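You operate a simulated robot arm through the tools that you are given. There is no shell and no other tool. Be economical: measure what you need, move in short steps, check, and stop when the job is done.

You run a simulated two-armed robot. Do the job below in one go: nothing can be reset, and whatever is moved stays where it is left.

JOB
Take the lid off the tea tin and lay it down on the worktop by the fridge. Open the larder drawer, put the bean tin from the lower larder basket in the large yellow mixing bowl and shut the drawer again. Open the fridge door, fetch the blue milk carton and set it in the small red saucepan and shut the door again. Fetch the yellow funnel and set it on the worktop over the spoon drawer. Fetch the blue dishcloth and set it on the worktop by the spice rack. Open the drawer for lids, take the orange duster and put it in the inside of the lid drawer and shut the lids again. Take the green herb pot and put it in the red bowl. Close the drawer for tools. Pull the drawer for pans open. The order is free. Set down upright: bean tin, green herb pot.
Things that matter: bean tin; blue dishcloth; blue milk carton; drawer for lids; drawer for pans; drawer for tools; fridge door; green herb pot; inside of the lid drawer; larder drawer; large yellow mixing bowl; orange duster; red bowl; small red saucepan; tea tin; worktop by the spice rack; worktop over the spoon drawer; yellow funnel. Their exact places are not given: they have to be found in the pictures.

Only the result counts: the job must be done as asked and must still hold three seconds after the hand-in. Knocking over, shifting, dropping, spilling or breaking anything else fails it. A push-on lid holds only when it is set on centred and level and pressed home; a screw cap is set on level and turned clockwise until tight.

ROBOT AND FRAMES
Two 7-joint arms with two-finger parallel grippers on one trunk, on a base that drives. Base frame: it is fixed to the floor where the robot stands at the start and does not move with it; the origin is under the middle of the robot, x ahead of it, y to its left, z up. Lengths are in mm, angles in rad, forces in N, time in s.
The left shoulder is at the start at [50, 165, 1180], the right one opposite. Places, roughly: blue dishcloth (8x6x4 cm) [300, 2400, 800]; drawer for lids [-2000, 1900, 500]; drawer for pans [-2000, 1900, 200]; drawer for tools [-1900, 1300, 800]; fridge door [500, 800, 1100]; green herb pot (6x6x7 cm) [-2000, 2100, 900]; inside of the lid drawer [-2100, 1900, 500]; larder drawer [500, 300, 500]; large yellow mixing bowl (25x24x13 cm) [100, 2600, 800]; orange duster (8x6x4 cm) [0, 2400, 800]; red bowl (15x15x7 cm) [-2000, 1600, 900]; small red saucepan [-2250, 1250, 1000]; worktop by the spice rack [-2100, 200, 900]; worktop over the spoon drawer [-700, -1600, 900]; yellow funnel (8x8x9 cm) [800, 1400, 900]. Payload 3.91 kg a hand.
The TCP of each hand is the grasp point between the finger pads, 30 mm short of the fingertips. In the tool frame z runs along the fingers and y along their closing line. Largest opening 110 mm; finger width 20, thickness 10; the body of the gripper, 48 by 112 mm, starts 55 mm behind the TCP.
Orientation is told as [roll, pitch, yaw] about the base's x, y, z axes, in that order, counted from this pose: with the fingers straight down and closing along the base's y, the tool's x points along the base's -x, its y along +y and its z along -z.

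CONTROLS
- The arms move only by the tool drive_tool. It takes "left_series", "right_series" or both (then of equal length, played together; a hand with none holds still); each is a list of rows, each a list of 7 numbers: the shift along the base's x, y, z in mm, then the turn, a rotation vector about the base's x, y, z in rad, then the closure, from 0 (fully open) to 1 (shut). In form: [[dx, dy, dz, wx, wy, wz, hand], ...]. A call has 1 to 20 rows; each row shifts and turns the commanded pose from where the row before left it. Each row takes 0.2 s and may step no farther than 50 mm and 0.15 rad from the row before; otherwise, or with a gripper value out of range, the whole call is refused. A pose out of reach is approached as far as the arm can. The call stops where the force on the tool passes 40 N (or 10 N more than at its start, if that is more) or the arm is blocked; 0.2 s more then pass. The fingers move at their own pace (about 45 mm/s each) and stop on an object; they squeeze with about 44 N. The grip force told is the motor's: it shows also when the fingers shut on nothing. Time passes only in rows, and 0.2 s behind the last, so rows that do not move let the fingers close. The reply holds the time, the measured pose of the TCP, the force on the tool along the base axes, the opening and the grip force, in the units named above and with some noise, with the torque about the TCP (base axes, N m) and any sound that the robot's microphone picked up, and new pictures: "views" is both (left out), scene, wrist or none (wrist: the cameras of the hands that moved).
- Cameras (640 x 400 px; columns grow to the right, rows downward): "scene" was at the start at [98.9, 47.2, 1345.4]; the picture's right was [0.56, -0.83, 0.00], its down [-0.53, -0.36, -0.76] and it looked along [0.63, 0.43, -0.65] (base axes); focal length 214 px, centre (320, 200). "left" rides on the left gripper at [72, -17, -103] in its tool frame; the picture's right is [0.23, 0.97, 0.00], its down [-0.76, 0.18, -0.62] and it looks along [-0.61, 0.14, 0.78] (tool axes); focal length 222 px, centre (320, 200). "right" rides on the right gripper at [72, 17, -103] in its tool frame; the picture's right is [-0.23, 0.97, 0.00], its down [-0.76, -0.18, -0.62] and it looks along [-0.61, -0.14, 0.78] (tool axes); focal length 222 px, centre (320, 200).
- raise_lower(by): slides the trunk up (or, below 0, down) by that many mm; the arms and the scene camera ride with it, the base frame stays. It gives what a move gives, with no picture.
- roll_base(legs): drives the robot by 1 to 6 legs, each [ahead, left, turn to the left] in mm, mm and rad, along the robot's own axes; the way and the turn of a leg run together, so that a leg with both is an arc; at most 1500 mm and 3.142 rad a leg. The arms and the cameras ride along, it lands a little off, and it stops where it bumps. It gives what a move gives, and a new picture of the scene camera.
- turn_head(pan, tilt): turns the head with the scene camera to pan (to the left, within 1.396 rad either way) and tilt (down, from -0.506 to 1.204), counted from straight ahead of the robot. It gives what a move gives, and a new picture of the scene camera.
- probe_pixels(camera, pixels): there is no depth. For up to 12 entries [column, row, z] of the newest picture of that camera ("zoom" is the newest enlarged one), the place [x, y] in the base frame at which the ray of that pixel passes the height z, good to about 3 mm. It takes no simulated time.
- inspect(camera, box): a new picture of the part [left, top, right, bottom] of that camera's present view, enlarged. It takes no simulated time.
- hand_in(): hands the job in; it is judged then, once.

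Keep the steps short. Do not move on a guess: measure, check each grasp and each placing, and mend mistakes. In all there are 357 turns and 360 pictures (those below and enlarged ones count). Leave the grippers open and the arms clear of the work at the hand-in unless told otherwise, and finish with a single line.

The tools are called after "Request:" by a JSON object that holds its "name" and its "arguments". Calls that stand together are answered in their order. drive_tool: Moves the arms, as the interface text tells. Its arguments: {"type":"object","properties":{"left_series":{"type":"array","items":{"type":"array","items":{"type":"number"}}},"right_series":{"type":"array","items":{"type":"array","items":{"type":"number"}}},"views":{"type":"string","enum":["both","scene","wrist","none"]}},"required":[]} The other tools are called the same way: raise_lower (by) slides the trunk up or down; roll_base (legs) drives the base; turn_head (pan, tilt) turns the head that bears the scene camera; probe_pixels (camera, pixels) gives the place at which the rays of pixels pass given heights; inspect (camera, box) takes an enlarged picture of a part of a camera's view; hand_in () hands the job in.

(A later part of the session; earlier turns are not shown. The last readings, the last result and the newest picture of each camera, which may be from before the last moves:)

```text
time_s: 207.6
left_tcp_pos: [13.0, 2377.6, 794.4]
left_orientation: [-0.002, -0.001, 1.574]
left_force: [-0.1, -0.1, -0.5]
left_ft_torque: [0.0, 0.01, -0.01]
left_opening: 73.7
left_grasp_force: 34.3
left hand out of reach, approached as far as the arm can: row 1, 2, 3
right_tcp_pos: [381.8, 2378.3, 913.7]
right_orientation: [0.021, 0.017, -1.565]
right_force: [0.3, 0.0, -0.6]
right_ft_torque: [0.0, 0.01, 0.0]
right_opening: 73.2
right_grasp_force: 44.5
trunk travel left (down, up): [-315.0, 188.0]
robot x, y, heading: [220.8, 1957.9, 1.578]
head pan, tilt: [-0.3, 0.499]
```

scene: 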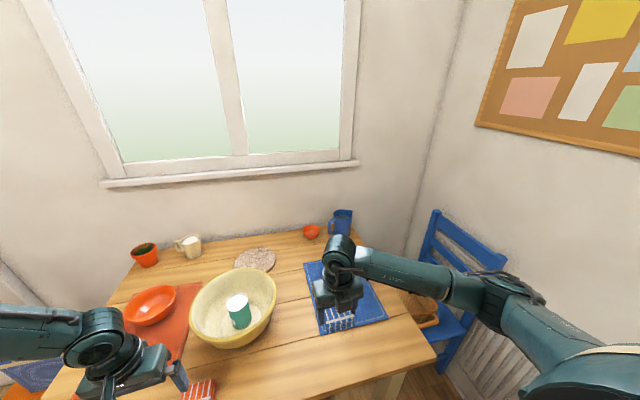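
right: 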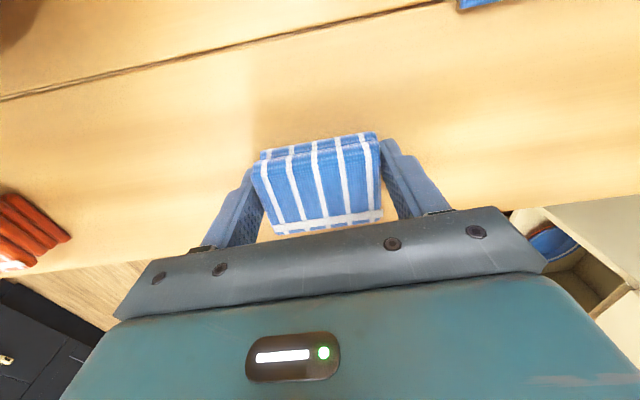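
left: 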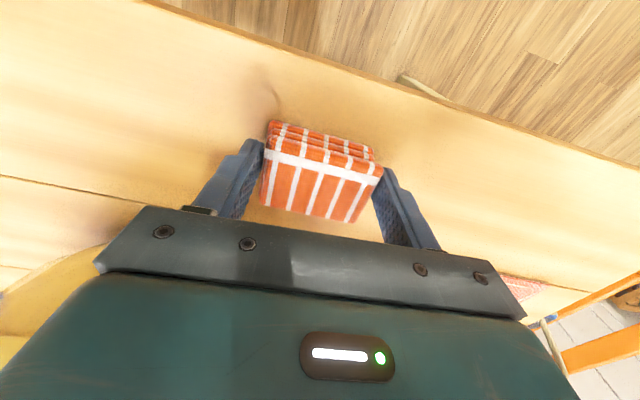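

Gripped with ~20 mm overlap. I lift both a bit and look.

Request:
{"name": "drive_tool", "arguments": {"left_series": [[0, 0, 20, 0, 0, 0, 0.7], [0, 0, 40, 0, 0, 0, 0.7], [0, 0, 40, 0, 0, 0, 0.7], [0, 0, 40, 0, 0, 0, 0.7]], "views": "both"}}

```text
time_s: 208.6
left_tcp_pos: [14.0, 2376.2, 935.2]
left_orientation: [-0.002, 0.003, 1.575]
left_force: [-0.3, -0.5, -0.1]
left_ft_torque: [0.01, -0.03, -0.03]
left_opening: 73.5
left_grasp_force: 43.9
right_tcp_pos: [381.0, 2376.8, 913.5]
right_orientation: [0.02, 0.017, -1.568]
right_force: [-0.1, 0.0, -0.4]
right_ft_torque: [0.0, -0.01, 0.02]
right_opening: 73.1
right_grasp_force: 43.8
trunk travel left (down, up): [-315.0, 188.0]
robot x, y, heading: [220.8, 1954.3, 1.577]
head pan, tilt: [-0.3, 0.499]
```

scene: 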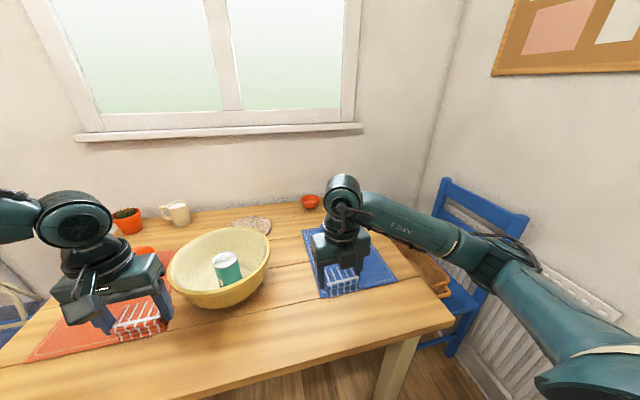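
left: 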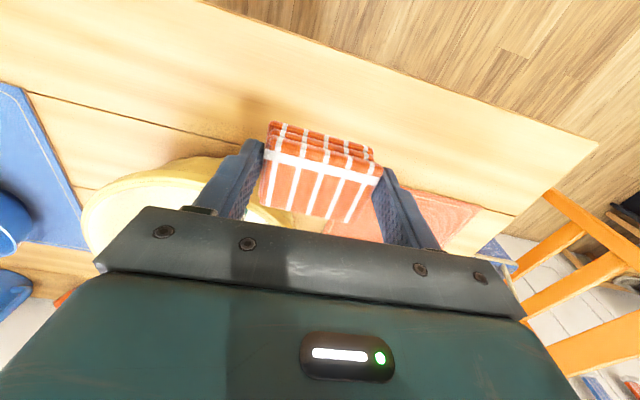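

Both cloths held. I drive away from the table: left, back, turn to face −x and cross the room toward the spice rack side.

Request:
{"name": "roll_base", "arguments": {"legs": [[-200, 450, 0], [-400, 0, 0], [0, 0, 1.565], [1000, 0, 0]]}}

Request:
{"name": "turn_head", "arguments": {"pan": 0.5, "tilt": 0.45}}

```text
time_s: 222.2
left_tcp_pos: [-1682.4, 1175.4, 935.4]
left_orientation: [-0.004, 0.0, -3.14]
left_force: [-0.8, -0.1, 0.5]
left_ft_torque: [0.02, -0.03, 0.01]
left_opening: 72.8
left_grasp_force: 44.1
right_tcp_pos: [-1681.4, 1542.6, 913.8]
right_orientation: [0.02, 0.018, 0.002]
right_force: [0.0, 0.2, -0.2]
right_ft_torque: [0.0, 0.02, 0.01]
right_opening: 72.8
right_grasp_force: 44.1
trunk travel left (down, up): [-315.0, 188.0]
robot x, y, heading: [-1257.5, 1378.3, -3.139]
head pan, tilt: [-0.3, 0.499]
```

scene: 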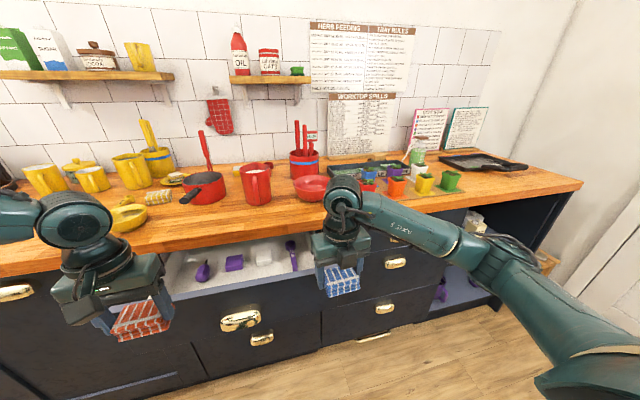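

```text
time_s: 223.3
left_tcp_pos: [-1682.3, 1174.3, 934.3]
left_orientation: [-0.003, 0.001, -3.14]
left_force: [0.2, -0.3, -0.8]
left_ft_torque: [0.01, 0.0, 0.01]
left_opening: 72.8
left_grasp_force: 44.2
right_tcp_pos: [-1681.0, 1541.5, 914.6]
right_orientation: [0.021, 0.018, 0.001]
right_force: [-0.4, -0.7, 0.3]
right_ft_torque: [-0.02, 0.01, 0.0]
right_opening: 73.2
right_grasp_force: 43.8
trunk travel left (down, up): [-315.0, 188.0]
robot x, y, heading: [-1259.2, 1380.0, -3.142]
head pan, tilt: [0.499, 0.45]
```

scene: 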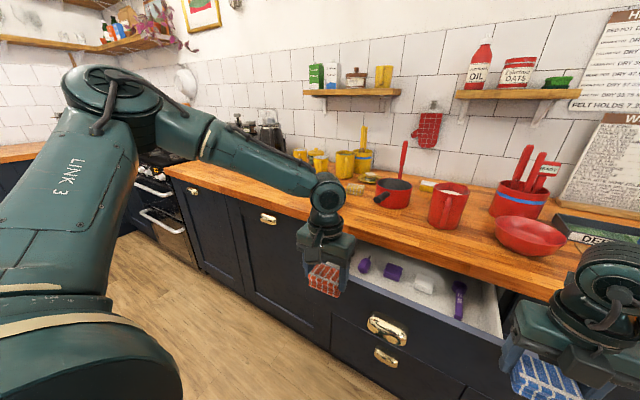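

The counter is in view: tools drawer open, saucepan, red bowl, herb pots. I drive left along it to the spice-rack end.

Request:
{"name": "roll_base", "arguments": {"legs": [[0, 1050, 0]]}}

Request:
{"name": "turn_head", "arguments": {"pan": 0.1, "tilt": 0.5}}

```text
time_s: 228.8
left_tcp_pos: [-1680.6, 109.5, 934.6]
left_orientation: [-0.003, 0.0, 3.144]
left_force: [-0.4, 0.6, -1.3]
left_ft_torque: [-0.01, 0.02, 0.01]
left_opening: 72.7
left_grasp_force: 43.7
right_tcp_pos: [-1679.0, 475.5, 913.4]
right_orientation: [0.02, 0.017, 0.0]
right_force: [0.6, -0.6, -0.7]
right_ft_torque: [0.0, 0.02, -0.03]
right_opening: 72.9
right_grasp_force: 43.9
trunk travel left (down, up): [-315.0, 188.0]
robot x, y, heading: [-1258.5, 311.4, -3.143]
head pan, tilt: [0.499, 0.45]
```

scene: 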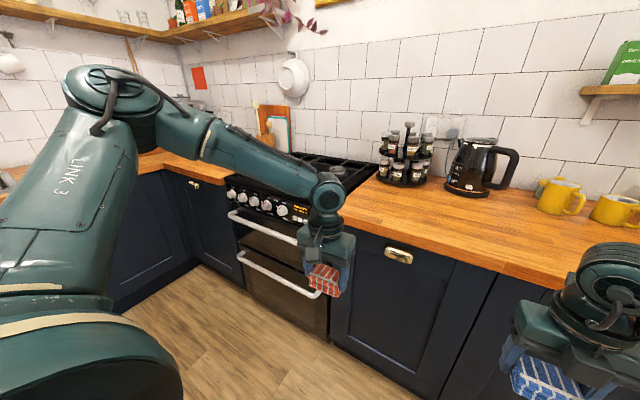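

```text
time_s: 229.7
left_tcp_pos: [-1681.0, 109.3, 935.1]
left_orientation: [-0.003, -0.001, 3.143]
left_force: [-0.1, -0.6, -1.1]
left_ft_torque: [-0.01, 0.0, -0.01]
left_opening: 72.4
left_grasp_force: 44.2
right_tcp_pos: [-1678.5, 475.5, 912.8]
right_orientation: [0.022, 0.016, 0.001]
right_force: [0.3, 0.5, -0.3]
right_ft_torque: [-0.02, -0.02, 0.02]
right_opening: 72.9
right_grasp_force: 43.1
trunk travel left (down, up): [-315.0, 188.0]
robot x, y, heading: [-1258.9, 310.3, -3.139]
head pan, tilt: [0.099, 0.499]
```

scene: 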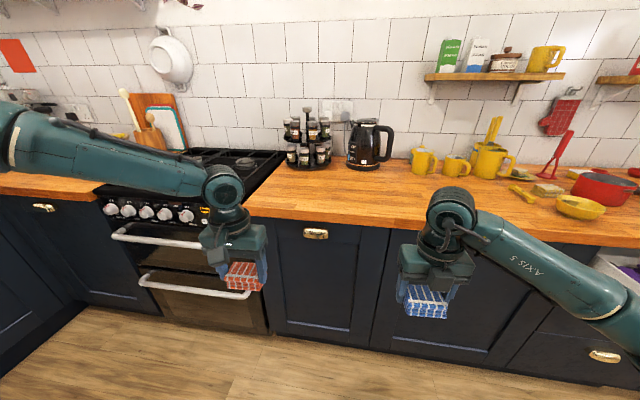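

Spice carousel at (308,150), free worktop before it at about (300,205). I measure.

Request:
{"name": "probe_pixels", "arguments": {"camera": "scene", "pixels": [[308, 170, 908], [310, 220, 908], [310, 205, 908], [285, 200, 908], [250, 212, 908], [365, 168, 908], [330, 195, 908]]}}

Request:
{"name": "inspect", "arguments": {"camera": "scene", "box": [220, 110, 430, 250]}}

```text
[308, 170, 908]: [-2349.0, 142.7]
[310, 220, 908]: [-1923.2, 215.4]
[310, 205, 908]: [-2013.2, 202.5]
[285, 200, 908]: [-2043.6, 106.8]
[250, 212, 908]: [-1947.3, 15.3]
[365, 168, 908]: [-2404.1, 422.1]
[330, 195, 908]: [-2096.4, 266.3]
```

```text
2.86 times, centred on (325, 180) of scene
```

zoom: 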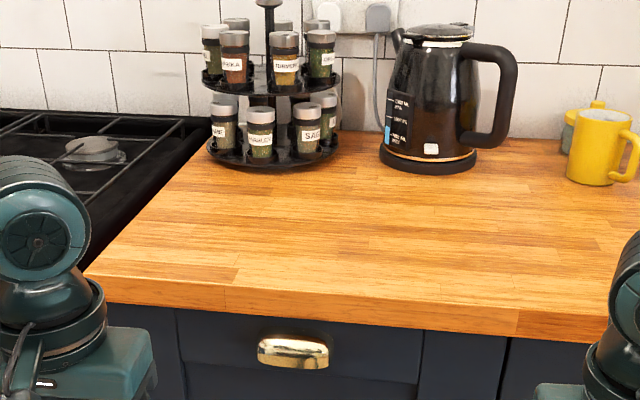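

Request:
{"name": "raise_lower", "arguments": {"by": 150}}

Request:
{"name": "roll_base", "arguments": {"legs": [[0, 270, 0], [230, 0, 0]]}}

Request:
{"name": "drive_tool", "arguments": {"right_series": [[-30, 0, 0, 0, 0, 0, 0.7], [-40, 0, 0, 0, 0, 0, 0.7], [-40, 0, 0, 0, 0, 0, 0.7], [0, 0, 0, 0, 0, 0, 0.7]], "views": "both"}}

```text
time_s: 231.4
left_tcp_pos: [-1681.5, 108.8, 1085.0]
left_orientation: [-0.003, 0.0, 3.141]
left_force: [0.5, -0.1, -0.6]
left_ft_torque: [-0.02, 0.0, -0.01]
left_opening: 72.5
left_grasp_force: 44.1
right_tcp_pos: [-1678.0, 476.5, 1062.5]
right_orientation: [0.022, 0.017, 0.001]
right_force: [-0.2, -0.6, -0.4]
right_ft_torque: [0.01, 0.02, 0.0]
right_opening: 73.0
right_grasp_force: 44.4
trunk travel left (down, up): [-465.0, 38.0]
robot x, y, heading: [-1254.9, 314.6, -3.142]
head pan, tilt: [0.099, 0.499]
```

```text
time_s: 234.6
left_tcp_pos: [-1906.3, -159.2, 1084.4]
left_orientation: [-0.003, 0.001, -3.136]
left_force: [-0.2, 0.0, -0.9]
left_ft_torque: [0.01, 0.02, -0.01]
left_opening: 72.8
left_grasp_force: 43.9
right_tcp_pos: [-1907.0, 207.2, 1063.9]
right_orientation: [0.022, 0.016, 0.004]
right_force: [-0.2, 0.6, -0.8]
right_ft_torque: [-0.01, -0.04, 0.0]
right_opening: 72.9
right_grasp_force: 43.8
trunk travel left (down, up): [-465.0, 38.0]
robot x, y, heading: [-1482.5, 47.1, -3.139]
head pan, tilt: [0.099, 0.499]
```

scene: 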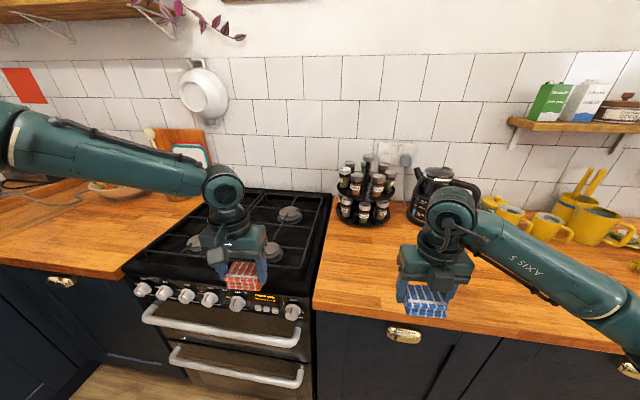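

```text
time_s: 235.6
left_tcp_pos: [-1904.8, -159.1, 1085.5]
left_orientation: [-0.004, 0.001, -3.135]
left_force: [-0.4, -0.2, 0.0]
left_ft_torque: [0.02, -0.03, 0.0]
left_opening: 72.4
left_grasp_force: 44.1
right_tcp_pos: [-2015.9, 207.0, 1062.8]
right_orientation: [0.021, 0.018, 0.006]
right_force: [0.1, -0.5, -1.0]
right_ft_torque: [0.02, 0.04, -0.04]
right_opening: 72.8
right_grasp_force: 44.3
trunk travel left (down, up): [-465.0, 38.0]
robot x, y, heading: [-1483.4, 41.2, -3.132]
head pan, tilt: [0.099, 0.499]
```

scene: 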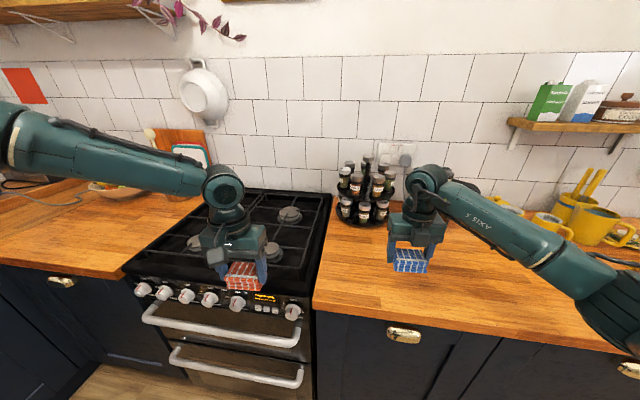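
right: 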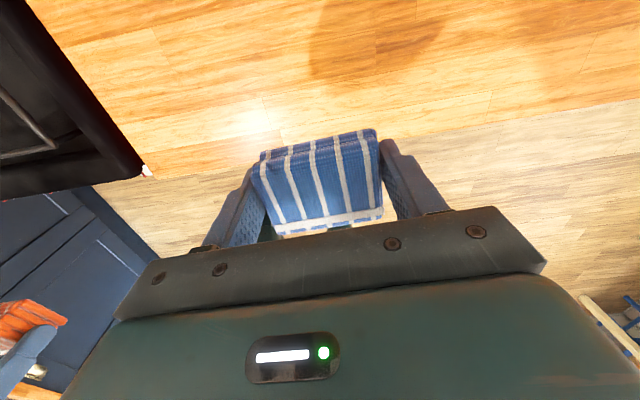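

Request:
{"name": "drive_tool", "arguments": {"right_series": [[-20, -5, -30, 0, 0, 0, 0.7], [-15, 0, -40, 0, 0, 0, 0.7], [0, 0, -30, 0, 0, 0, 0.7], [0, 0, -8, 0, 0, 0, 0.7], [0, 0, -5, 0, 0, 0, 0.7], [0, 0, -3, 0, 0, 0, 0.7], [0, 0, -3, 0, 0, 0, 0.7]], "views": "both"}}

```text
time_s: 237.2
left_tcp_pos: [-1904.7, -159.6, 1085.0]
left_orientation: [-0.004, 0.0, -3.139]
left_force: [-0.7, 0.3, -0.1]
left_ft_torque: [0.0, -0.01, -0.01]
left_opening: 72.4
left_grasp_force: 43.5
right_tcp_pos: [-2051.6, 203.0, 943.7]
right_orientation: [0.021, 0.018, 0.005]
right_force: [-0.8, -0.4, -0.1]
right_ft_torque: [0.02, 0.01, 0.02]
right_opening: 72.9
right_grasp_force: 43.9
trunk travel left (down, up): [-465.0, 38.0]
robot x, y, heading: [-1482.3, 46.5, -3.136]
head pan, tilt: [0.099, 0.499]
```

scene: 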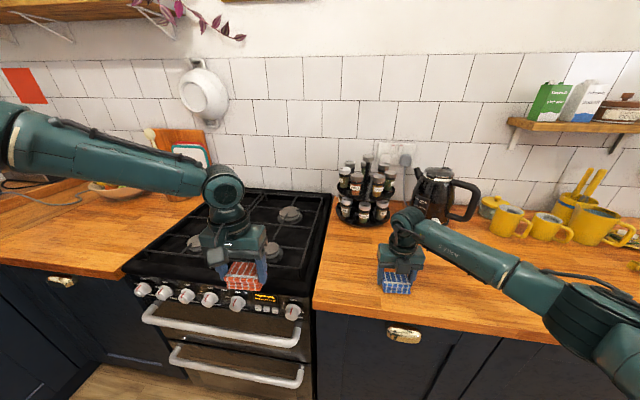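
right: 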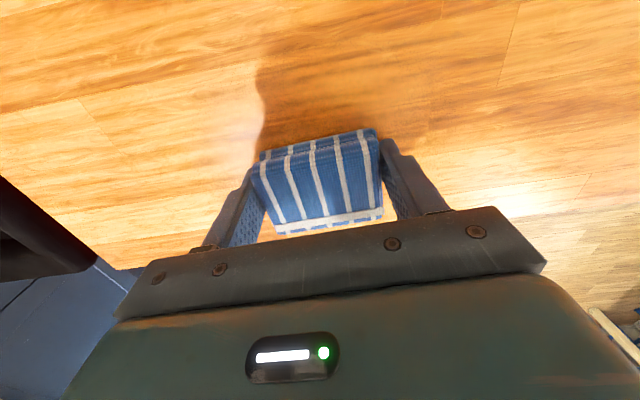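

Nearly down (bottom at about 907–910). I lower in 2 mm steps to touch.

Request:
{"name": "drive_tool", "arguments": {"right_series": [[0, 0, -2, 0, 0, 0, 0.7], [0, 0, -2, 0, 0, 0, 0.7], [0, 0, -2, 0, 0, 0, 0.7], [0, 0, -2, 0, 0, 0, 0.7]], "views": "none"}}

```text
time_s: 238.2
left_tcp_pos: [-1903.4, -158.7, 1086.6]
left_orientation: [-0.003, -0.002, -3.137]
left_force: [-0.7, 0.0, -1.2]
left_ft_torque: [0.0, 0.01, -0.02]
left_opening: 72.8
left_grasp_force: 43.4
right_tcp_pos: [-2051.3, 201.4, 942.7]
right_orientation: [0.017, 0.024, 0.005]
right_force: [2.8, 4.5, 27.5]
right_ft_torque: [-0.88, -0.5, 0.12]
right_opening: 73.1
right_grasp_force: 43.9
trunk travel left (down, up): [-465.0, 38.0]
robot x, y, heading: [-1481.6, 45.4, -3.135]
head pan, tilt: [0.099, 0.499]
```

Touching. I release and rise.

Request:
{"name": "drive_tool", "arguments": {"right_series": [[0, 0, 4, 0, 0, 0, 0.6], [0, 0, 0, 0, 0, 0, 0.3], [0, 0, 0, 0, 0, 0, 0], [0, 0, 0, 0, 0, 0, 0], [0, 0, 30, 0, 0, 0, 0], [0, 0, 45, 0, 0, 0, 0], [0, 0, 45, 0, 0, 0, 0]], "views": "both"}}

```text
time_s: 239.8
left_tcp_pos: [-1905.3, -160.4, 1085.4]
left_orientation: [-0.004, 0.001, -3.136]
left_force: [-0.2, -0.6, 0.7]
left_ft_torque: [-0.01, 0.0, -0.01]
left_opening: 72.5
left_grasp_force: 43.8
right_tcp_pos: [-2049.5, 202.2, 1059.7]
right_orientation: [0.022, 0.015, 0.005]
right_force: [-0.3, 0.6, 0.5]
right_ft_torque: [0.01, -0.01, -0.03]
right_opening: 109.9
right_grasp_force: 0.0
trunk travel left (down, up): [-465.0, 38.0]
robot x, y, heading: [-1482.2, 44.8, -3.131]
head pan, tilt: [0.099, 0.499]
```

scene: 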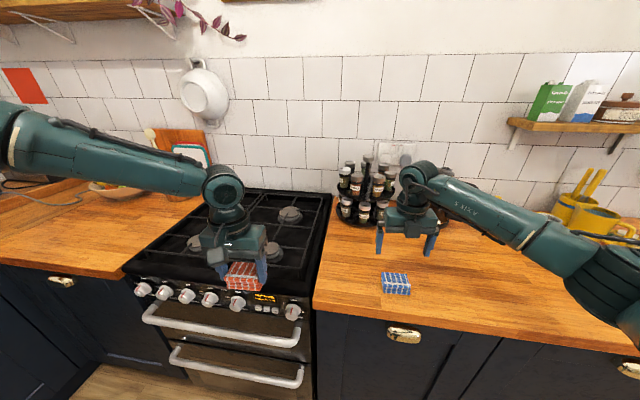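
right: 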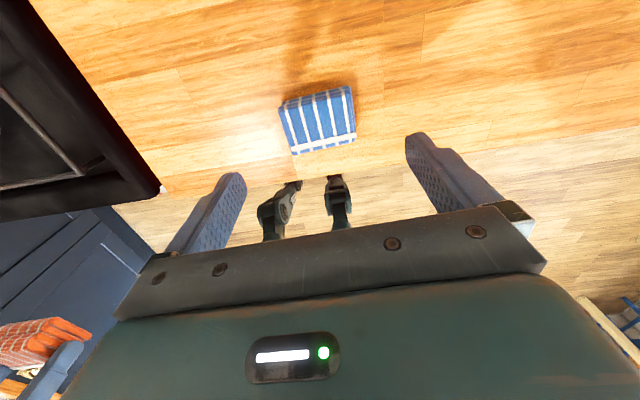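

The dishcloth lies there. Now to the lid drawer: I back off and drive right along the counter.

Request:
{"name": "roll_base", "arguments": {"legs": [[-350, 0, 0], [0, -1500, 0]]}}

Request:
{"name": "turn_head", "arguments": {"pan": -0.3, "tilt": 0.6}}

```text
time_s: 249.1
left_tcp_pos: [-1562.6, 1323.8, 1085.1]
left_orientation: [-0.004, 0.0, -3.127]
left_force: [-0.9, -0.2, -0.5]
left_ft_torque: [0.0, 0.01, 0.0]
left_opening: 72.7
left_grasp_force: 44.1
right_tcp_pos: [-1711.6, 1684.9, 1059.0]
right_orientation: [0.02, 0.018, 0.015]
right_force: [-0.1, -0.4, 0.4]
right_ft_torque: [0.0, 0.02, -0.02]
right_opening: 109.9
right_grasp_force: 0.1
trunk travel left (down, up): [-465.0, 38.0]
robot x, y, heading: [-1143.5, 1532.7, -3.125]
head pan, tilt: [0.099, 0.499]
```

scene: 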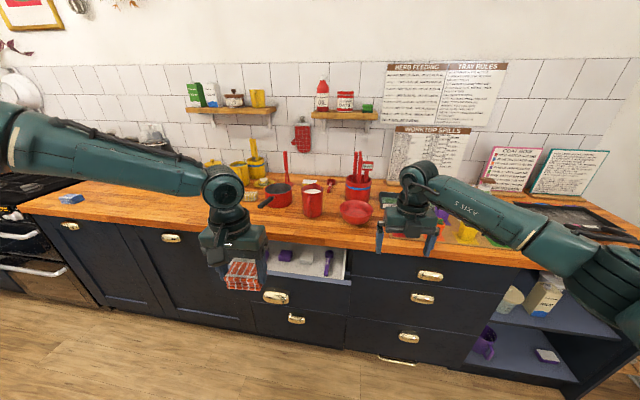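

```text
time_s: 250.0
left_tcp_pos: [-1562.9, 1324.5, 1085.8]
left_orientation: [-0.003, 0.0, -3.128]
left_force: [0.1, -0.2, 0.7]
left_ft_torque: [0.02, 0.01, -0.03]
left_opening: 72.6
left_grasp_force: 44.3
right_tcp_pos: [-1711.1, 1684.9, 1060.1]
right_orientation: [0.021, 0.017, 0.014]
right_force: [0.5, 1.3, 0.3]
right_ft_torque: [-0.02, -0.04, -0.02]
right_opening: 109.7
right_grasp_force: 0.0
trunk travel left (down, up): [-465.0, 38.0]
robot x, y, heading: [-1144.4, 1530.1, -3.131]
head pan, tilt: [-0.3, 0.6]
```

scene: 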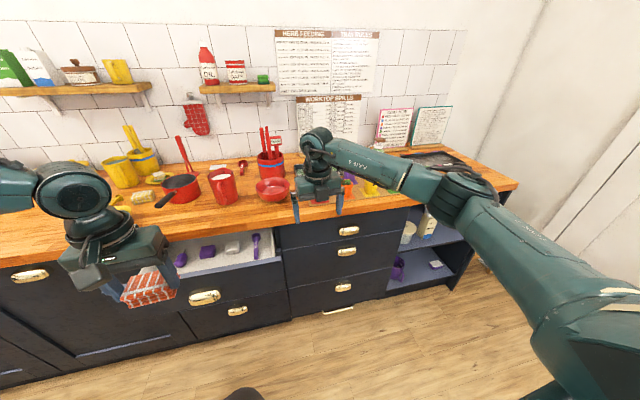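

Three drawers: handles at (348,231), (346,251), (342,287). I measure their heights.

Request:
{"name": "probe_pixels", "arguments": {"camera": "scene", "pixels": [[348, 231, 800], [348, 231, 750], [346, 251, 650], [346, 251, 600], [346, 251, 550], [342, 287, 400], [342, 287, 350], [342, 287, 300], [340, 308, 150], [237, 310, 450], [237, 310, 400]]}}

Request:
{"name": "inspect", "arguments": {"camera": "scene", "box": [180, 190, 460, 340]}}

```text
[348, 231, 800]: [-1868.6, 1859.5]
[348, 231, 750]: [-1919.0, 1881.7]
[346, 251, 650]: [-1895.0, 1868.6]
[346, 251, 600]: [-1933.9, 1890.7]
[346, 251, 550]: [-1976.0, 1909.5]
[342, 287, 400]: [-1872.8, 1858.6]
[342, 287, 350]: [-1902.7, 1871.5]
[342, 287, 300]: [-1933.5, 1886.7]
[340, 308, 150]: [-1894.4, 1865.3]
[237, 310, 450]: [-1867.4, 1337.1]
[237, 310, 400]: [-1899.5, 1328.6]
```

```text
2.29 times, centred on (320, 265) of scene
```

zoom: 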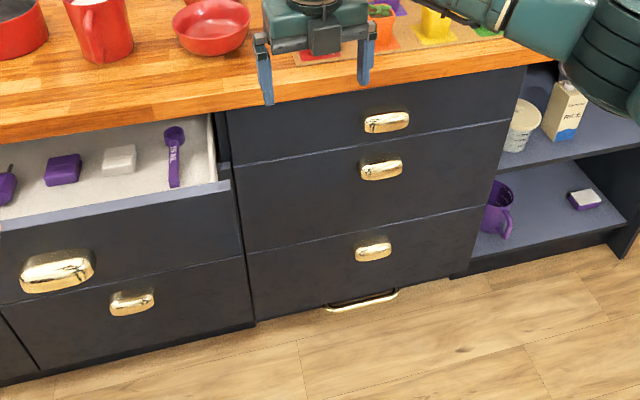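

Lids = middle drawer (handle z≈645), pans = lower (z≈370). First I close the open tools drawer with the right fist. I back off, turn the right hand to point ahead, close it, and lower the trunk.

Request:
{"name": "roll_base", "arguments": {"legs": [[-150, 0, 0], [0, 350, 0]]}}

Request:
{"name": "drive_tool", "arguments": {"right_series": [[0, 0, 0, 0, 0.1428, 0, 0.3], [0, 0, 0, 0, 0.1428, 0, 0.6], [0, 0, 0, 0, 0.1428, 0, 1], [0, 0, 0, 0, 0.1428, 0, 1], [0, 0, 0, 0, 0.1428, 0, 1], [0, 0, 0, 0, 0.1428, 0, 1], [0, 0, 0, 0, 0.1428, 0, 1], [0, 0, 0, 0, 0.1428, 0, 1], [0, 0, 0, 0, 0.1428, 0, 1], [0, 0, 0, 0, 0.1428, 0, 1], [0, 0, 0, 0, 0.1428, 0, 1]], "views": "none"}}

Request:
{"name": "raise_lower", "arguments": {"by": -330}}

Request:
{"name": "turn_head", "arguments": {"pan": -0.2, "tilt": 0.5}}

```text
time_s: 253.2
left_tcp_pos: [-1409.7, 972.5, 1084.0]
left_orientation: [-0.005, -0.001, -3.13]
left_force: [0.2, -1.2, -0.2]
left_ft_torque: [0.05, 0.05, -0.01]
left_opening: 72.6
left_grasp_force: 44.2
right_tcp_pos: [-1557.3, 1333.7, 1060.2]
right_orientation: [0.021, 0.018, 0.013]
right_force: [-0.2, 0.5, 0.2]
right_ft_torque: [0.0, 0.0, 0.0]
right_opening: 109.9
right_grasp_force: 0.0
trunk travel left (down, up): [-465.0, 38.0]
robot x, y, heading: [-989.3, 1180.1, -3.123]
head pan, tilt: [-0.3, 0.6]
```

scene: 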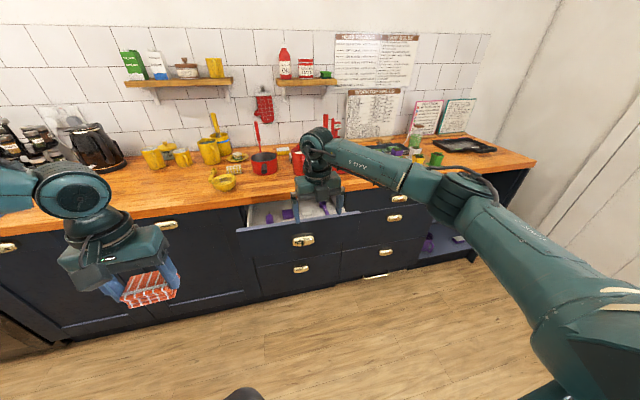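

```text
time_s: 255.6
left_tcp_pos: [-1409.0, 970.7, 1085.0]
left_orientation: [-0.005, 0.001, -3.129]
left_force: [-0.1, 0.4, -1.4]
left_ft_torque: [0.01, 0.03, 0.0]
left_opening: 72.9
left_grasp_force: 44.2
right_tcp_pos: [-1549.8, 1238.4, 1118.2]
right_orientation: [2.398, 1.55, 2.365]
right_force: [-0.7, 1.0, 0.1]
right_ft_torque: [-0.03, 0.0, -0.03]
right_opening: 0.0
right_grasp_force: 38.1
right hand out of reach, approached as far as the arm can: row 8, 9, 10, 11
trunk travel left (down, up): [-465.0, 38.0]
robot x, y, heading: [-990.9, 1180.5, -3.126]
head pan, tilt: [-0.3, 0.6]
```

```text
time_s: 258.9
left_tcp_pos: [-1409.8, 971.7, 754.6]
left_orientation: [-0.004, 0.0, -3.129]
left_force: [0.0, -0.2, -0.9]
left_ft_torque: [0.0, -0.03, 0.01]
left_opening: 72.6
left_grasp_force: 44.0
right_tcp_pos: [-1548.8, 1241.1, 787.8]
right_orientation: [2.279, 1.555, 2.247]
right_force: [-0.7, -1.1, 0.0]
right_ft_torque: [0.01, -0.01, -0.02]
right_opening: 0.0
right_grasp_force: 37.3
trunk travel left (down, up): [-135.0, 368.0]
robot x, y, heading: [-990.1, 1180.6, -3.124]
head pan, tilt: [-0.3, 0.6]
```

```text
time_s: 259.6
left_tcp_pos: [-1410.2, 973.0, 755.0]
left_orientation: [-0.004, -0.002, -3.129]
left_force: [-0.4, -0.4, -0.8]
left_ft_torque: [-0.01, -0.03, -0.01]
left_opening: 72.6
left_grasp_force: 43.8
right_tcp_pos: [-1549.3, 1239.0, 787.0]
right_orientation: [2.273, 1.555, 2.242]
right_force: [-0.5, 0.3, -0.2]
right_ft_torque: [0.0, 0.01, 0.02]
right_opening: 0.0
right_grasp_force: 37.4
trunk travel left (down, up): [-135.0, 368.0]
robot x, y, heading: [-990.6, 1181.1, -3.129]
head pan, tilt: [-0.201, 0.499]
```

scene: 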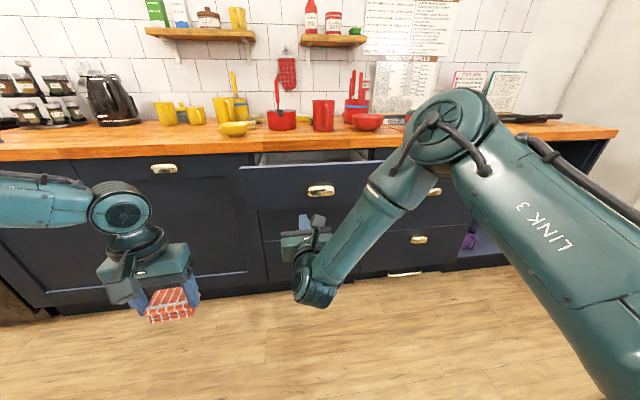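

Request:
{"name": "probe_pixels", "arguments": {"camera": "scene", "pixels": [[320, 190, 775], [320, 190, 790], [245, 175, 850], [383, 166, 850], [383, 166, 870], [245, 205, 710]]}}

Request:
{"name": "inspect", "arguments": {"camera": "right", "box": [0, 0, 640, 400]}}

```text
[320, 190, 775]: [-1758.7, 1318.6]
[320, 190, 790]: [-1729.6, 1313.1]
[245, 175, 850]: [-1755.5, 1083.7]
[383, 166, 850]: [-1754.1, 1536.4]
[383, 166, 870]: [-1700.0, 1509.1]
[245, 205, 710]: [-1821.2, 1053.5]
```

```text
1.00 times, centred on (320, 200) of right
```

zoom: 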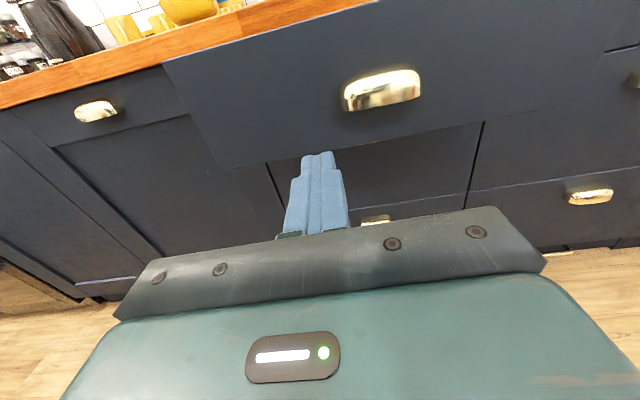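

Tools drawer front at x≈−1755, y 1083–1540. The fist points at the panel left of its handle. I push it shut by driving ahead.

Request:
{"name": "roll_base", "arguments": {"legs": [[170, 0, 0], [100, 0, 0], [90, 0, 0]]}}

```text
time_s: 262.6
left_tcp_pos: [-1768.1, 967.7, 754.7]
left_orientation: [-0.004, 0.002, -3.132]
left_force: [0.4, 0.3, -0.8]
left_ft_torque: [0.0, 0.0, -0.01]
left_opening: 72.9
left_grasp_force: 44.3
right_tcp_pos: [-1903.2, 1234.6, 786.5]
right_orientation: [2.189, 1.555, 2.154]
right_force: [-0.4, 0.1, 0.8]
right_ft_torque: [0.0, 0.0, 0.01]
right_opening: 0.0
right_grasp_force: 37.9
trunk travel left (down, up): [-135.0, 368.0]
robot x, y, heading: [-1347.8, 1170.8, -3.131]
head pan, tilt: [-0.201, 0.499]
stopped in leg 3: the force on the tool passed its limit (the readings are from after the stop); the commanded pose is now the measured one
```

scene: 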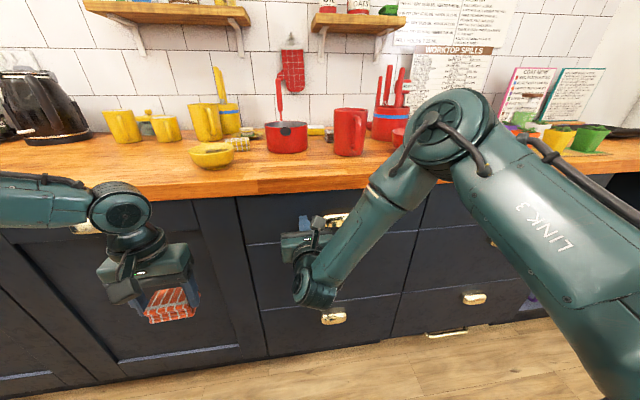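

The drawer went home. I back off and check it's flush.

Request:
{"name": "roll_base", "arguments": {"legs": [[-200, 0, 0]]}}

Request:
{"name": "inspect", "arguments": {"camera": "scene", "box": [200, 130, 460, 320]}}

Request:
{"name": "inspect", "arguments": {"camera": "right", "box": [0, 0, 640, 400]}}

```text
time_s: 264.2
left_tcp_pos: [-1565.1, 968.8, 753.9]
left_orientation: [-0.003, 0.0, -3.127]
left_force: [-0.5, 0.6, -0.3]
left_ft_torque: [-0.04, 0.02, -0.01]
left_opening: 72.5
left_grasp_force: 44.3
right_tcp_pos: [-1701.7, 1237.7, 786.2]
right_orientation: [2.172, 1.555, 2.142]
right_force: [-0.1, 0.2, 0.0]
right_ft_torque: [0.0, 0.0, 0.03]
right_opening: 0.1
right_grasp_force: 37.6
trunk travel left (down, up): [-135.0, 368.0]
robot x, y, heading: [-1145.4, 1182.5, -3.131]
head pan, tilt: [-0.201, 0.499]
```

scene: 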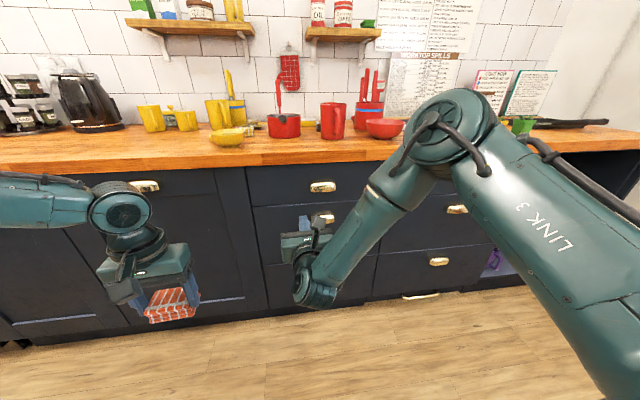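

```text
2.11 times, centred on (330, 225) of scene
```

zoom: 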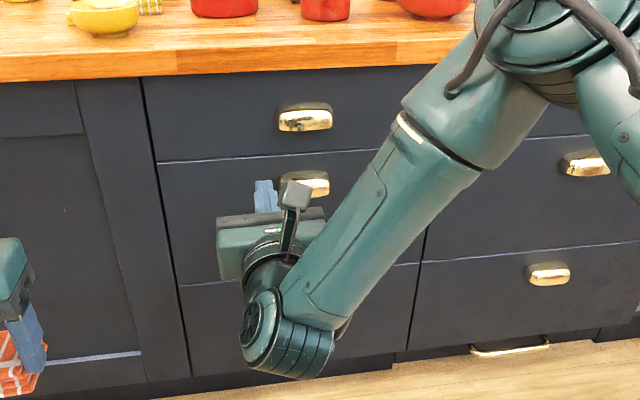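

```text
1.00 times, centred on (320, 200) of right
```

zoom: 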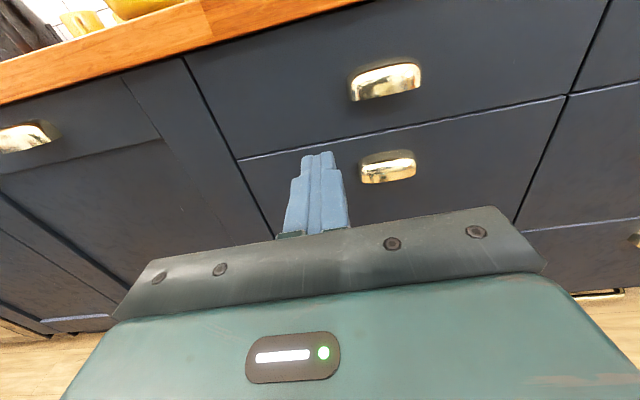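

Flush. Now to the lid drawer: lower the trunk 135 mm and move right 630 mm, opening the hand.

Request:
{"name": "raise_lower", "arguments": {"by": -134}}

Request:
{"name": "roll_base", "arguments": {"legs": [[0, -620, 0]]}}

Request:
{"name": "drive_tool", "arguments": {"right_series": [[0, 0, 0, 0, 0, 0, 0.5], [0, 0, 0, 0, 0, 0, 0], [0, 0, 0, 0, 0, 0, 0], [0, 0, 0, 0, 0, 0, 0], [0, 0, 0, 0, 0, 0, 0]], "views": "both"}}

```text
time_s: 265.8
left_tcp_pos: [-1564.7, 969.3, 620.9]
left_orientation: [-0.004, -0.001, -3.13]
left_force: [0.1, -0.1, -0.5]
left_ft_torque: [0.03, 0.04, 0.01]
left_opening: 72.7
left_grasp_force: 44.4
right_tcp_pos: [-1702.1, 1237.5, 654.1]
right_orientation: [2.181, 1.555, 2.151]
right_force: [-0.2, -0.4, 0.0]
right_ft_torque: [0.03, 0.0, 0.0]
right_opening: 0.2
right_grasp_force: 37.5
trunk travel left (down, up): [-1.0, 502.0]
robot x, y, heading: [-1143.5, 1174.8, -3.127]
head pan, tilt: [-0.201, 0.499]
```

```text
time_s: 269.3
left_tcp_pos: [-1575.0, 1591.2, 621.4]
left_orientation: [-0.004, 0.002, -3.119]
left_force: [0.7, -0.3, 0.9]
left_ft_torque: [-0.03, 0.03, 0.01]
left_opening: 72.5
left_grasp_force: 44.5
right_tcp_pos: [-1714.4, 1857.4, 652.7]
right_orientation: [2.171, 1.556, 2.151]
right_force: [0.2, 0.2, 1.0]
right_ft_torque: [0.02, 0.02, 0.01]
right_opening: 0.3
right_grasp_force: 37.9
trunk travel left (down, up): [-1.0, 502.0]
robot x, y, heading: [-1157.8, 1806.2, -3.115]
head pan, tilt: [-0.201, 0.499]
```

scene: 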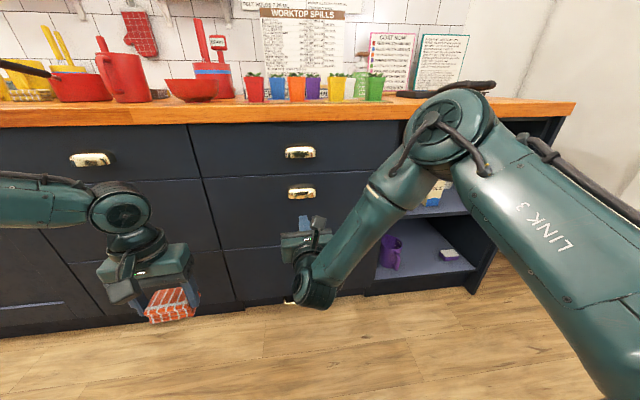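

```text
time_s: 270.5
left_tcp_pos: [-1574.8, 1591.8, 621.5]
left_orientation: [-0.004, 0.0, -3.12]
left_force: [-0.4, 0.2, -0.5]
left_ft_torque: [0.01, 0.0, -0.02]
left_opening: 72.8
left_grasp_force: 43.8
right_tcp_pos: [-1712.6, 1858.1, 653.4]
right_orientation: [2.176, 1.554, 2.152]
right_force: [-0.3, -0.5, -0.3]
right_ft_torque: [-0.01, -0.04, -0.04]
right_opening: 103.6
right_grasp_force: 0.1
trunk travel left (down, up): [-1.0, 502.0]
robot x, y, heading: [-1162.4, 1806.7, -3.117]
head pan, tilt: [-0.201, 0.499]
```

scene: 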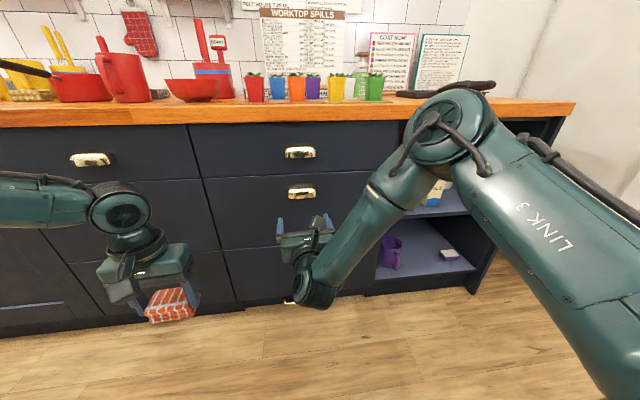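
right: 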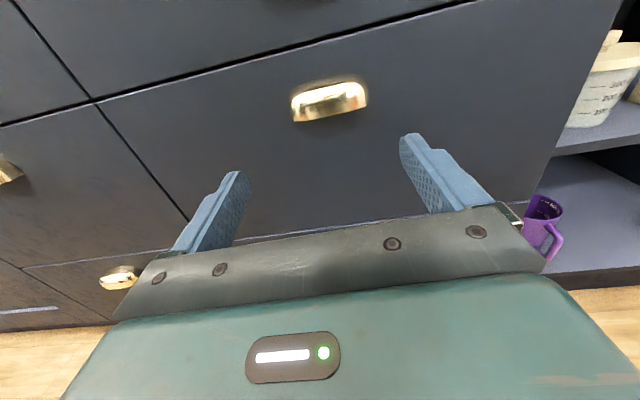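

Handle at (330,100): 12 mm to the right, height fits. I correct and drive ahead 140 mm.

Request:
{"name": "drive_tool", "arguments": {"right_series": [[0, 12, 0, 0, 0, -0.02, 0], [0, 0, 0, 0, 0, 0, 0]], "views": "none"}}

Request:
{"name": "roll_base", "arguments": {"legs": [[140, 0, 0]]}}

Request:
{"name": "inspect", "arguments": {"camera": "right", "box": [0, 0, 640, 400]}}

```text
time_s: 271.1
left_tcp_pos: [-1575.7, 1591.9, 621.2]
left_orientation: [-0.003, 0.004, -3.12]
left_force: [1.0, 0.2, -0.8]
left_ft_torque: [-0.04, -0.01, -0.01]
left_opening: 72.7
left_grasp_force: 44.0
right_tcp_pos: [-1713.2, 1869.5, 653.0]
right_orientation: [2.06, 1.556, 2.016]
right_force: [-0.3, -0.4, 0.5]
right_ft_torque: [0.0, -0.01, 0.02]
right_opening: 110.0
right_grasp_force: 0.2
trunk travel left (down, up): [-1.0, 502.0]
robot x, y, heading: [-1162.5, 1801.3, -3.118]
head pan, tilt: [-0.201, 0.499]
```

```text
time_s: 272.4
left_tcp_pos: [-1713.8, 1589.5, 620.4]
left_orientation: [-0.003, -0.001, -3.122]
left_force: [0.1, -0.1, 0.1]
left_ft_torque: [-0.03, 0.01, 0.0]
left_opening: 72.6
left_grasp_force: 44.2
right_tcp_pos: [-1852.1, 1866.4, 652.7]
right_orientation: [2.077, 1.559, 2.031]
right_force: [0.1, 0.2, -0.2]
right_ft_torque: [0.01, 0.04, 0.03]
right_opening: 110.1
right_grasp_force: 0.0
trunk travel left (down, up): [-1.0, 502.0]
robot x, y, heading: [-1296.6, 1801.5, -3.12]
head pan, tilt: [-0.201, 0.499]
```

scene: 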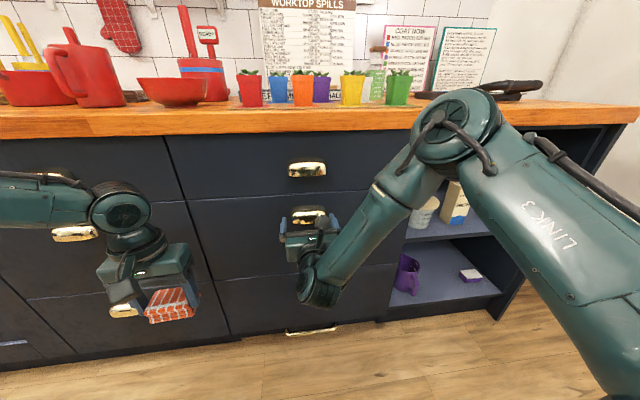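

```text
1.00 times, centred on (320, 200) of right
```

zoom: 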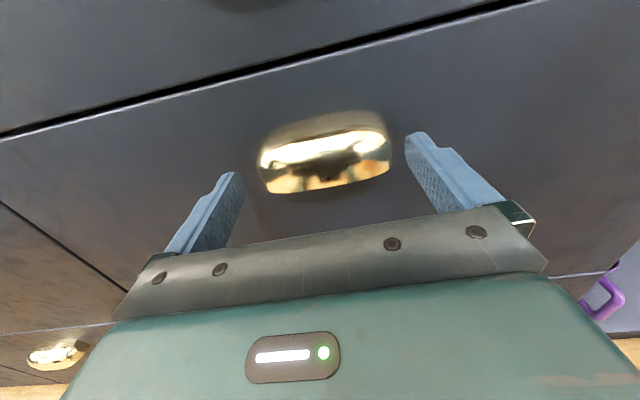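

Request:
{"name": "drive_tool", "arguments": {"right_series": [[-15, 4, 0, 0, 0, 0, 0], [-12, 0, 0, 0, 0, 0, 0], [-8, 0, 0, 0, 0, 0, 0], [-4, 0, 0, 0, 0, 0, 0], [-4, 0, 0, 0, 0, 0, 0], [-4, 0, 0, 0, 0, 0, 0], [-4, 0, 0, 0, 0, 0, 0]], "views": "wrist"}}

```text
time_s: 273.1
left_tcp_pos: [-1712.7, 1588.2, 621.6]
left_orientation: [-0.005, 0.001, -3.12]
left_force: [1.0, 0.4, 0.2]
left_ft_torque: [0.01, -0.01, 0.01]
left_opening: 72.4
left_grasp_force: 43.5
right_tcp_pos: [-1871.9, 1865.9, 655.0]
right_orientation: [1.396, 1.559, 1.345]
right_force: [14.0, -1.7, 4.4]
right_ft_torque: [0.22, 0.22, -0.76]
right_opening: 109.7
right_grasp_force: 0.1
right hand out of reach, approached as far as the arm can: row 1, 2
trunk travel left (down, up): [-1.0, 502.0]
robot x, y, heading: [-1296.9, 1801.7, -3.121]
head pan, tilt: [-0.201, 0.499]
stopped in row 3 (right hand): the force on the tool passed its limit (the readings are from after the stop); the commanded pose is now the measured one
```

right: 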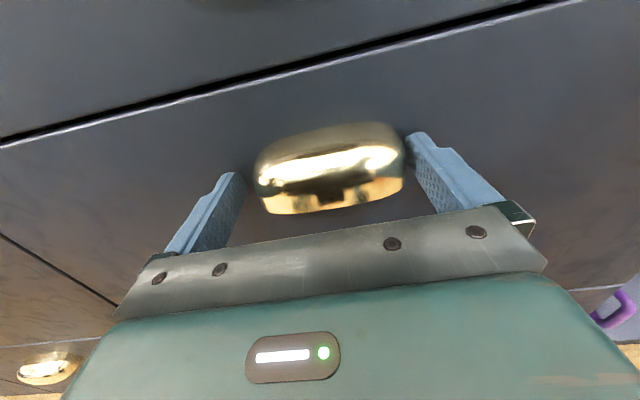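

The right finger seems to touch the handle's end. I shift +6 mm in y and go on.

Request:
{"name": "drive_tool", "arguments": {"right_series": [[5, 0, 0, 0, 0, 0, 0], [0, 8, -3, 0, 0, 0, 0], [-8, 0, 0, 0, 0, 0, 0], [-6, 0, 0, 0, 0, 0, 0], [-4, 0, 0, 0, 0, 0, 0], [-4, 0, 0, 0, 0, 0, 0], [-4, 0, 0, 0, 0, 0, 0]], "views": "wrist"}}

```text
time_s: 274.0
left_tcp_pos: [-1712.2, 1591.2, 621.5]
left_orientation: [-0.003, 0.0, -3.123]
left_force: [0.0, -1.7, 0.9]
left_ft_torque: [0.02, 0.02, 0.0]
left_opening: 72.7
left_grasp_force: 43.4
right_tcp_pos: [-1871.1, 1867.5, 652.1]
right_orientation: [0.834, 1.553, 0.785]
right_force: [12.7, -1.3, 4.1]
right_ft_torque: [0.09, 0.23, -0.72]
right_opening: 109.8
right_grasp_force: 0.1
right hand out of reach, approached as far as the arm can: row 2, 4
trunk travel left (down, up): [-1.0, 502.0]
robot x, y, heading: [-1293.0, 1799.9, -3.122]
head pan, tilt: [-0.201, 0.499]
stopped in row 4 (right hand): the force on the tool passed its limit (the readings are from after the stop); the commanded pose is now the measured one
```

right: 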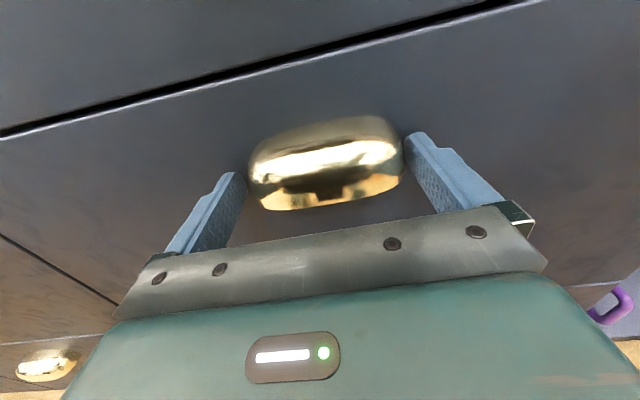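

Same picture as at the larder: the tips are at the panel. I back 3 mm and close.

Request:
{"name": "drive_tool", "arguments": {"right_series": [[3, 0, 0, 0, 0, 0, 0], [0, 0, 0, 0, 0, 0, 0.15], [0, 0, 0, 0, 0, 0, 0.3], [0, 0, 0, 0, 0, 0, 0.5], [0, 0, 0, 0, 0, 0, 0.6]], "views": "wrist"}}

```text
time_s: 275.2
left_tcp_pos: [-1713.3, 1590.2, 621.4]
left_orientation: [-0.001, 0.0, -3.122]
left_force: [-0.4, 0.0, -0.3]
left_ft_torque: [-0.02, 0.01, 0.01]
left_opening: 72.6
left_grasp_force: 43.9
right_tcp_pos: [-1870.0, 1871.1, 649.8]
right_orientation: [0.746, 1.551, 0.691]
right_force: [-0.9, 13.5, -0.6]
right_ft_torque: [-0.09, -0.18, 0.07]
right_opening: 94.4
right_grasp_force: 44.7
trunk travel left (down, up): [-1.0, 502.0]
robot x, y, heading: [-1298.7, 1802.1, -3.118]
head pan, tilt: [-0.201, 0.499]
```

right: 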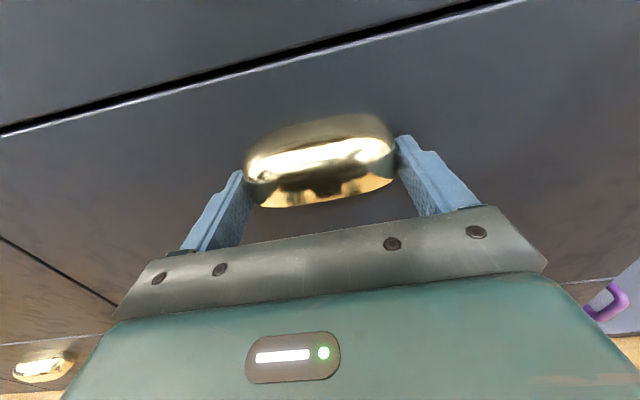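

Gripped (94 mm). I pull by driving back.

Request:
{"name": "roll_base", "arguments": {"legs": [[-60, 0, 0], [-60, 0, 0], [-60, 0, 0], [-60, 0, 0]]}}

```text
time_s: 277.1
left_tcp_pos: [-1578.8, 1591.1, 619.2]
left_orientation: [-0.002, 0.001, -3.119]
left_force: [-0.5, -0.5, -0.2]
left_ft_torque: [-0.03, 0.04, 0.02]
left_opening: 72.7
left_grasp_force: 44.3
right_tcp_pos: [-1734.6, 1863.0, 649.6]
right_orientation: [0.495, 1.554, 0.459]
right_force: [-2.8, -2.3, -5.0]
right_ft_torque: [0.1, 0.94, -0.59]
right_opening: 94.3
right_grasp_force: 44.9
trunk travel left (down, up): [-1.0, 502.0]
robot x, y, heading: [-1161.7, 1803.7, -3.115]
head pan, tilt: [-0.201, 0.499]
stopped in leg 3: the force on the tool passed its limit (the readings are from after the stop); the commanded pose is now the measured one
```

scene: 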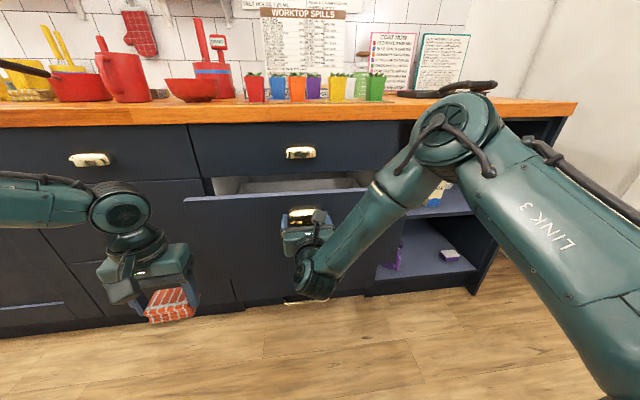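

Request:
{"name": "roll_base", "arguments": {"legs": [[-60, 0, 0], [-60, 0, 0], [-60, 0, 0]]}}

Request:
{"name": "raise_lower", "arguments": {"by": 0}}

```text
time_s: 278.6
left_tcp_pos: [-1484.6, 1591.3, 621.4]
left_orientation: [-0.005, 0.001, -3.116]
left_force: [0.0, -0.5, -0.5]
left_ft_torque: [0.0, 0.01, 0.02]
left_opening: 72.4
left_grasp_force: 43.6
right_tcp_pos: [-1639.8, 1859.5, 650.2]
right_orientation: [0.22, 1.551, 0.199]
right_force: [-1.1, -1.7, -3.1]
right_ft_torque: [0.18, 0.6, -0.49]
right_opening: 94.7
right_grasp_force: 45.1
trunk travel left (down, up): [-1.0, 502.0]
robot x, y, heading: [-1065.0, 1802.3, -3.115]
head pan, tilt: [-0.201, 0.499]
stopped in leg 2: the force on the tool passed its limit (the readings are from after the stop); the commanded pose is now the measured one
```

scene: 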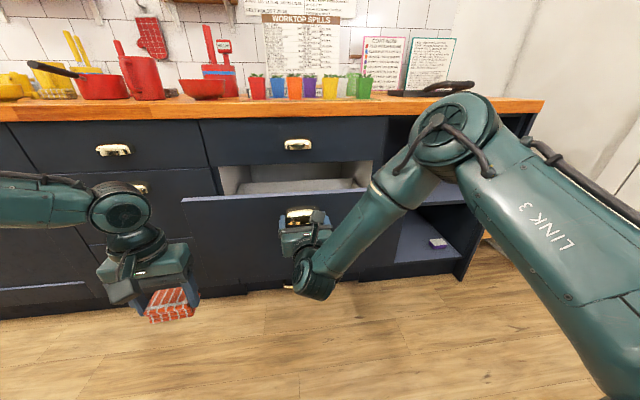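

```text
time_s: 279.1
left_tcp_pos: [-1483.6, 1591.7, 620.6]
left_orientation: [-0.004, 0.002, -3.116]
left_force: [0.3, -0.3, -0.4]
left_ft_torque: [0.03, 0.01, 0.01]
left_opening: 72.7
left_grasp_force: 44.6
right_tcp_pos: [-1640.0, 1859.0, 650.3]
right_orientation: [0.214, 1.554, 0.195]
right_force: [-3.1, -3.6, -3.7]
right_ft_torque: [0.19, 0.41, -0.91]
right_opening: 94.9
right_grasp_force: 45.1
trunk travel left (down, up): [-1.0, 502.0]
robot x, y, heading: [-1064.7, 1804.3, -3.113]
head pan, tilt: [-0.201, 0.499]
```

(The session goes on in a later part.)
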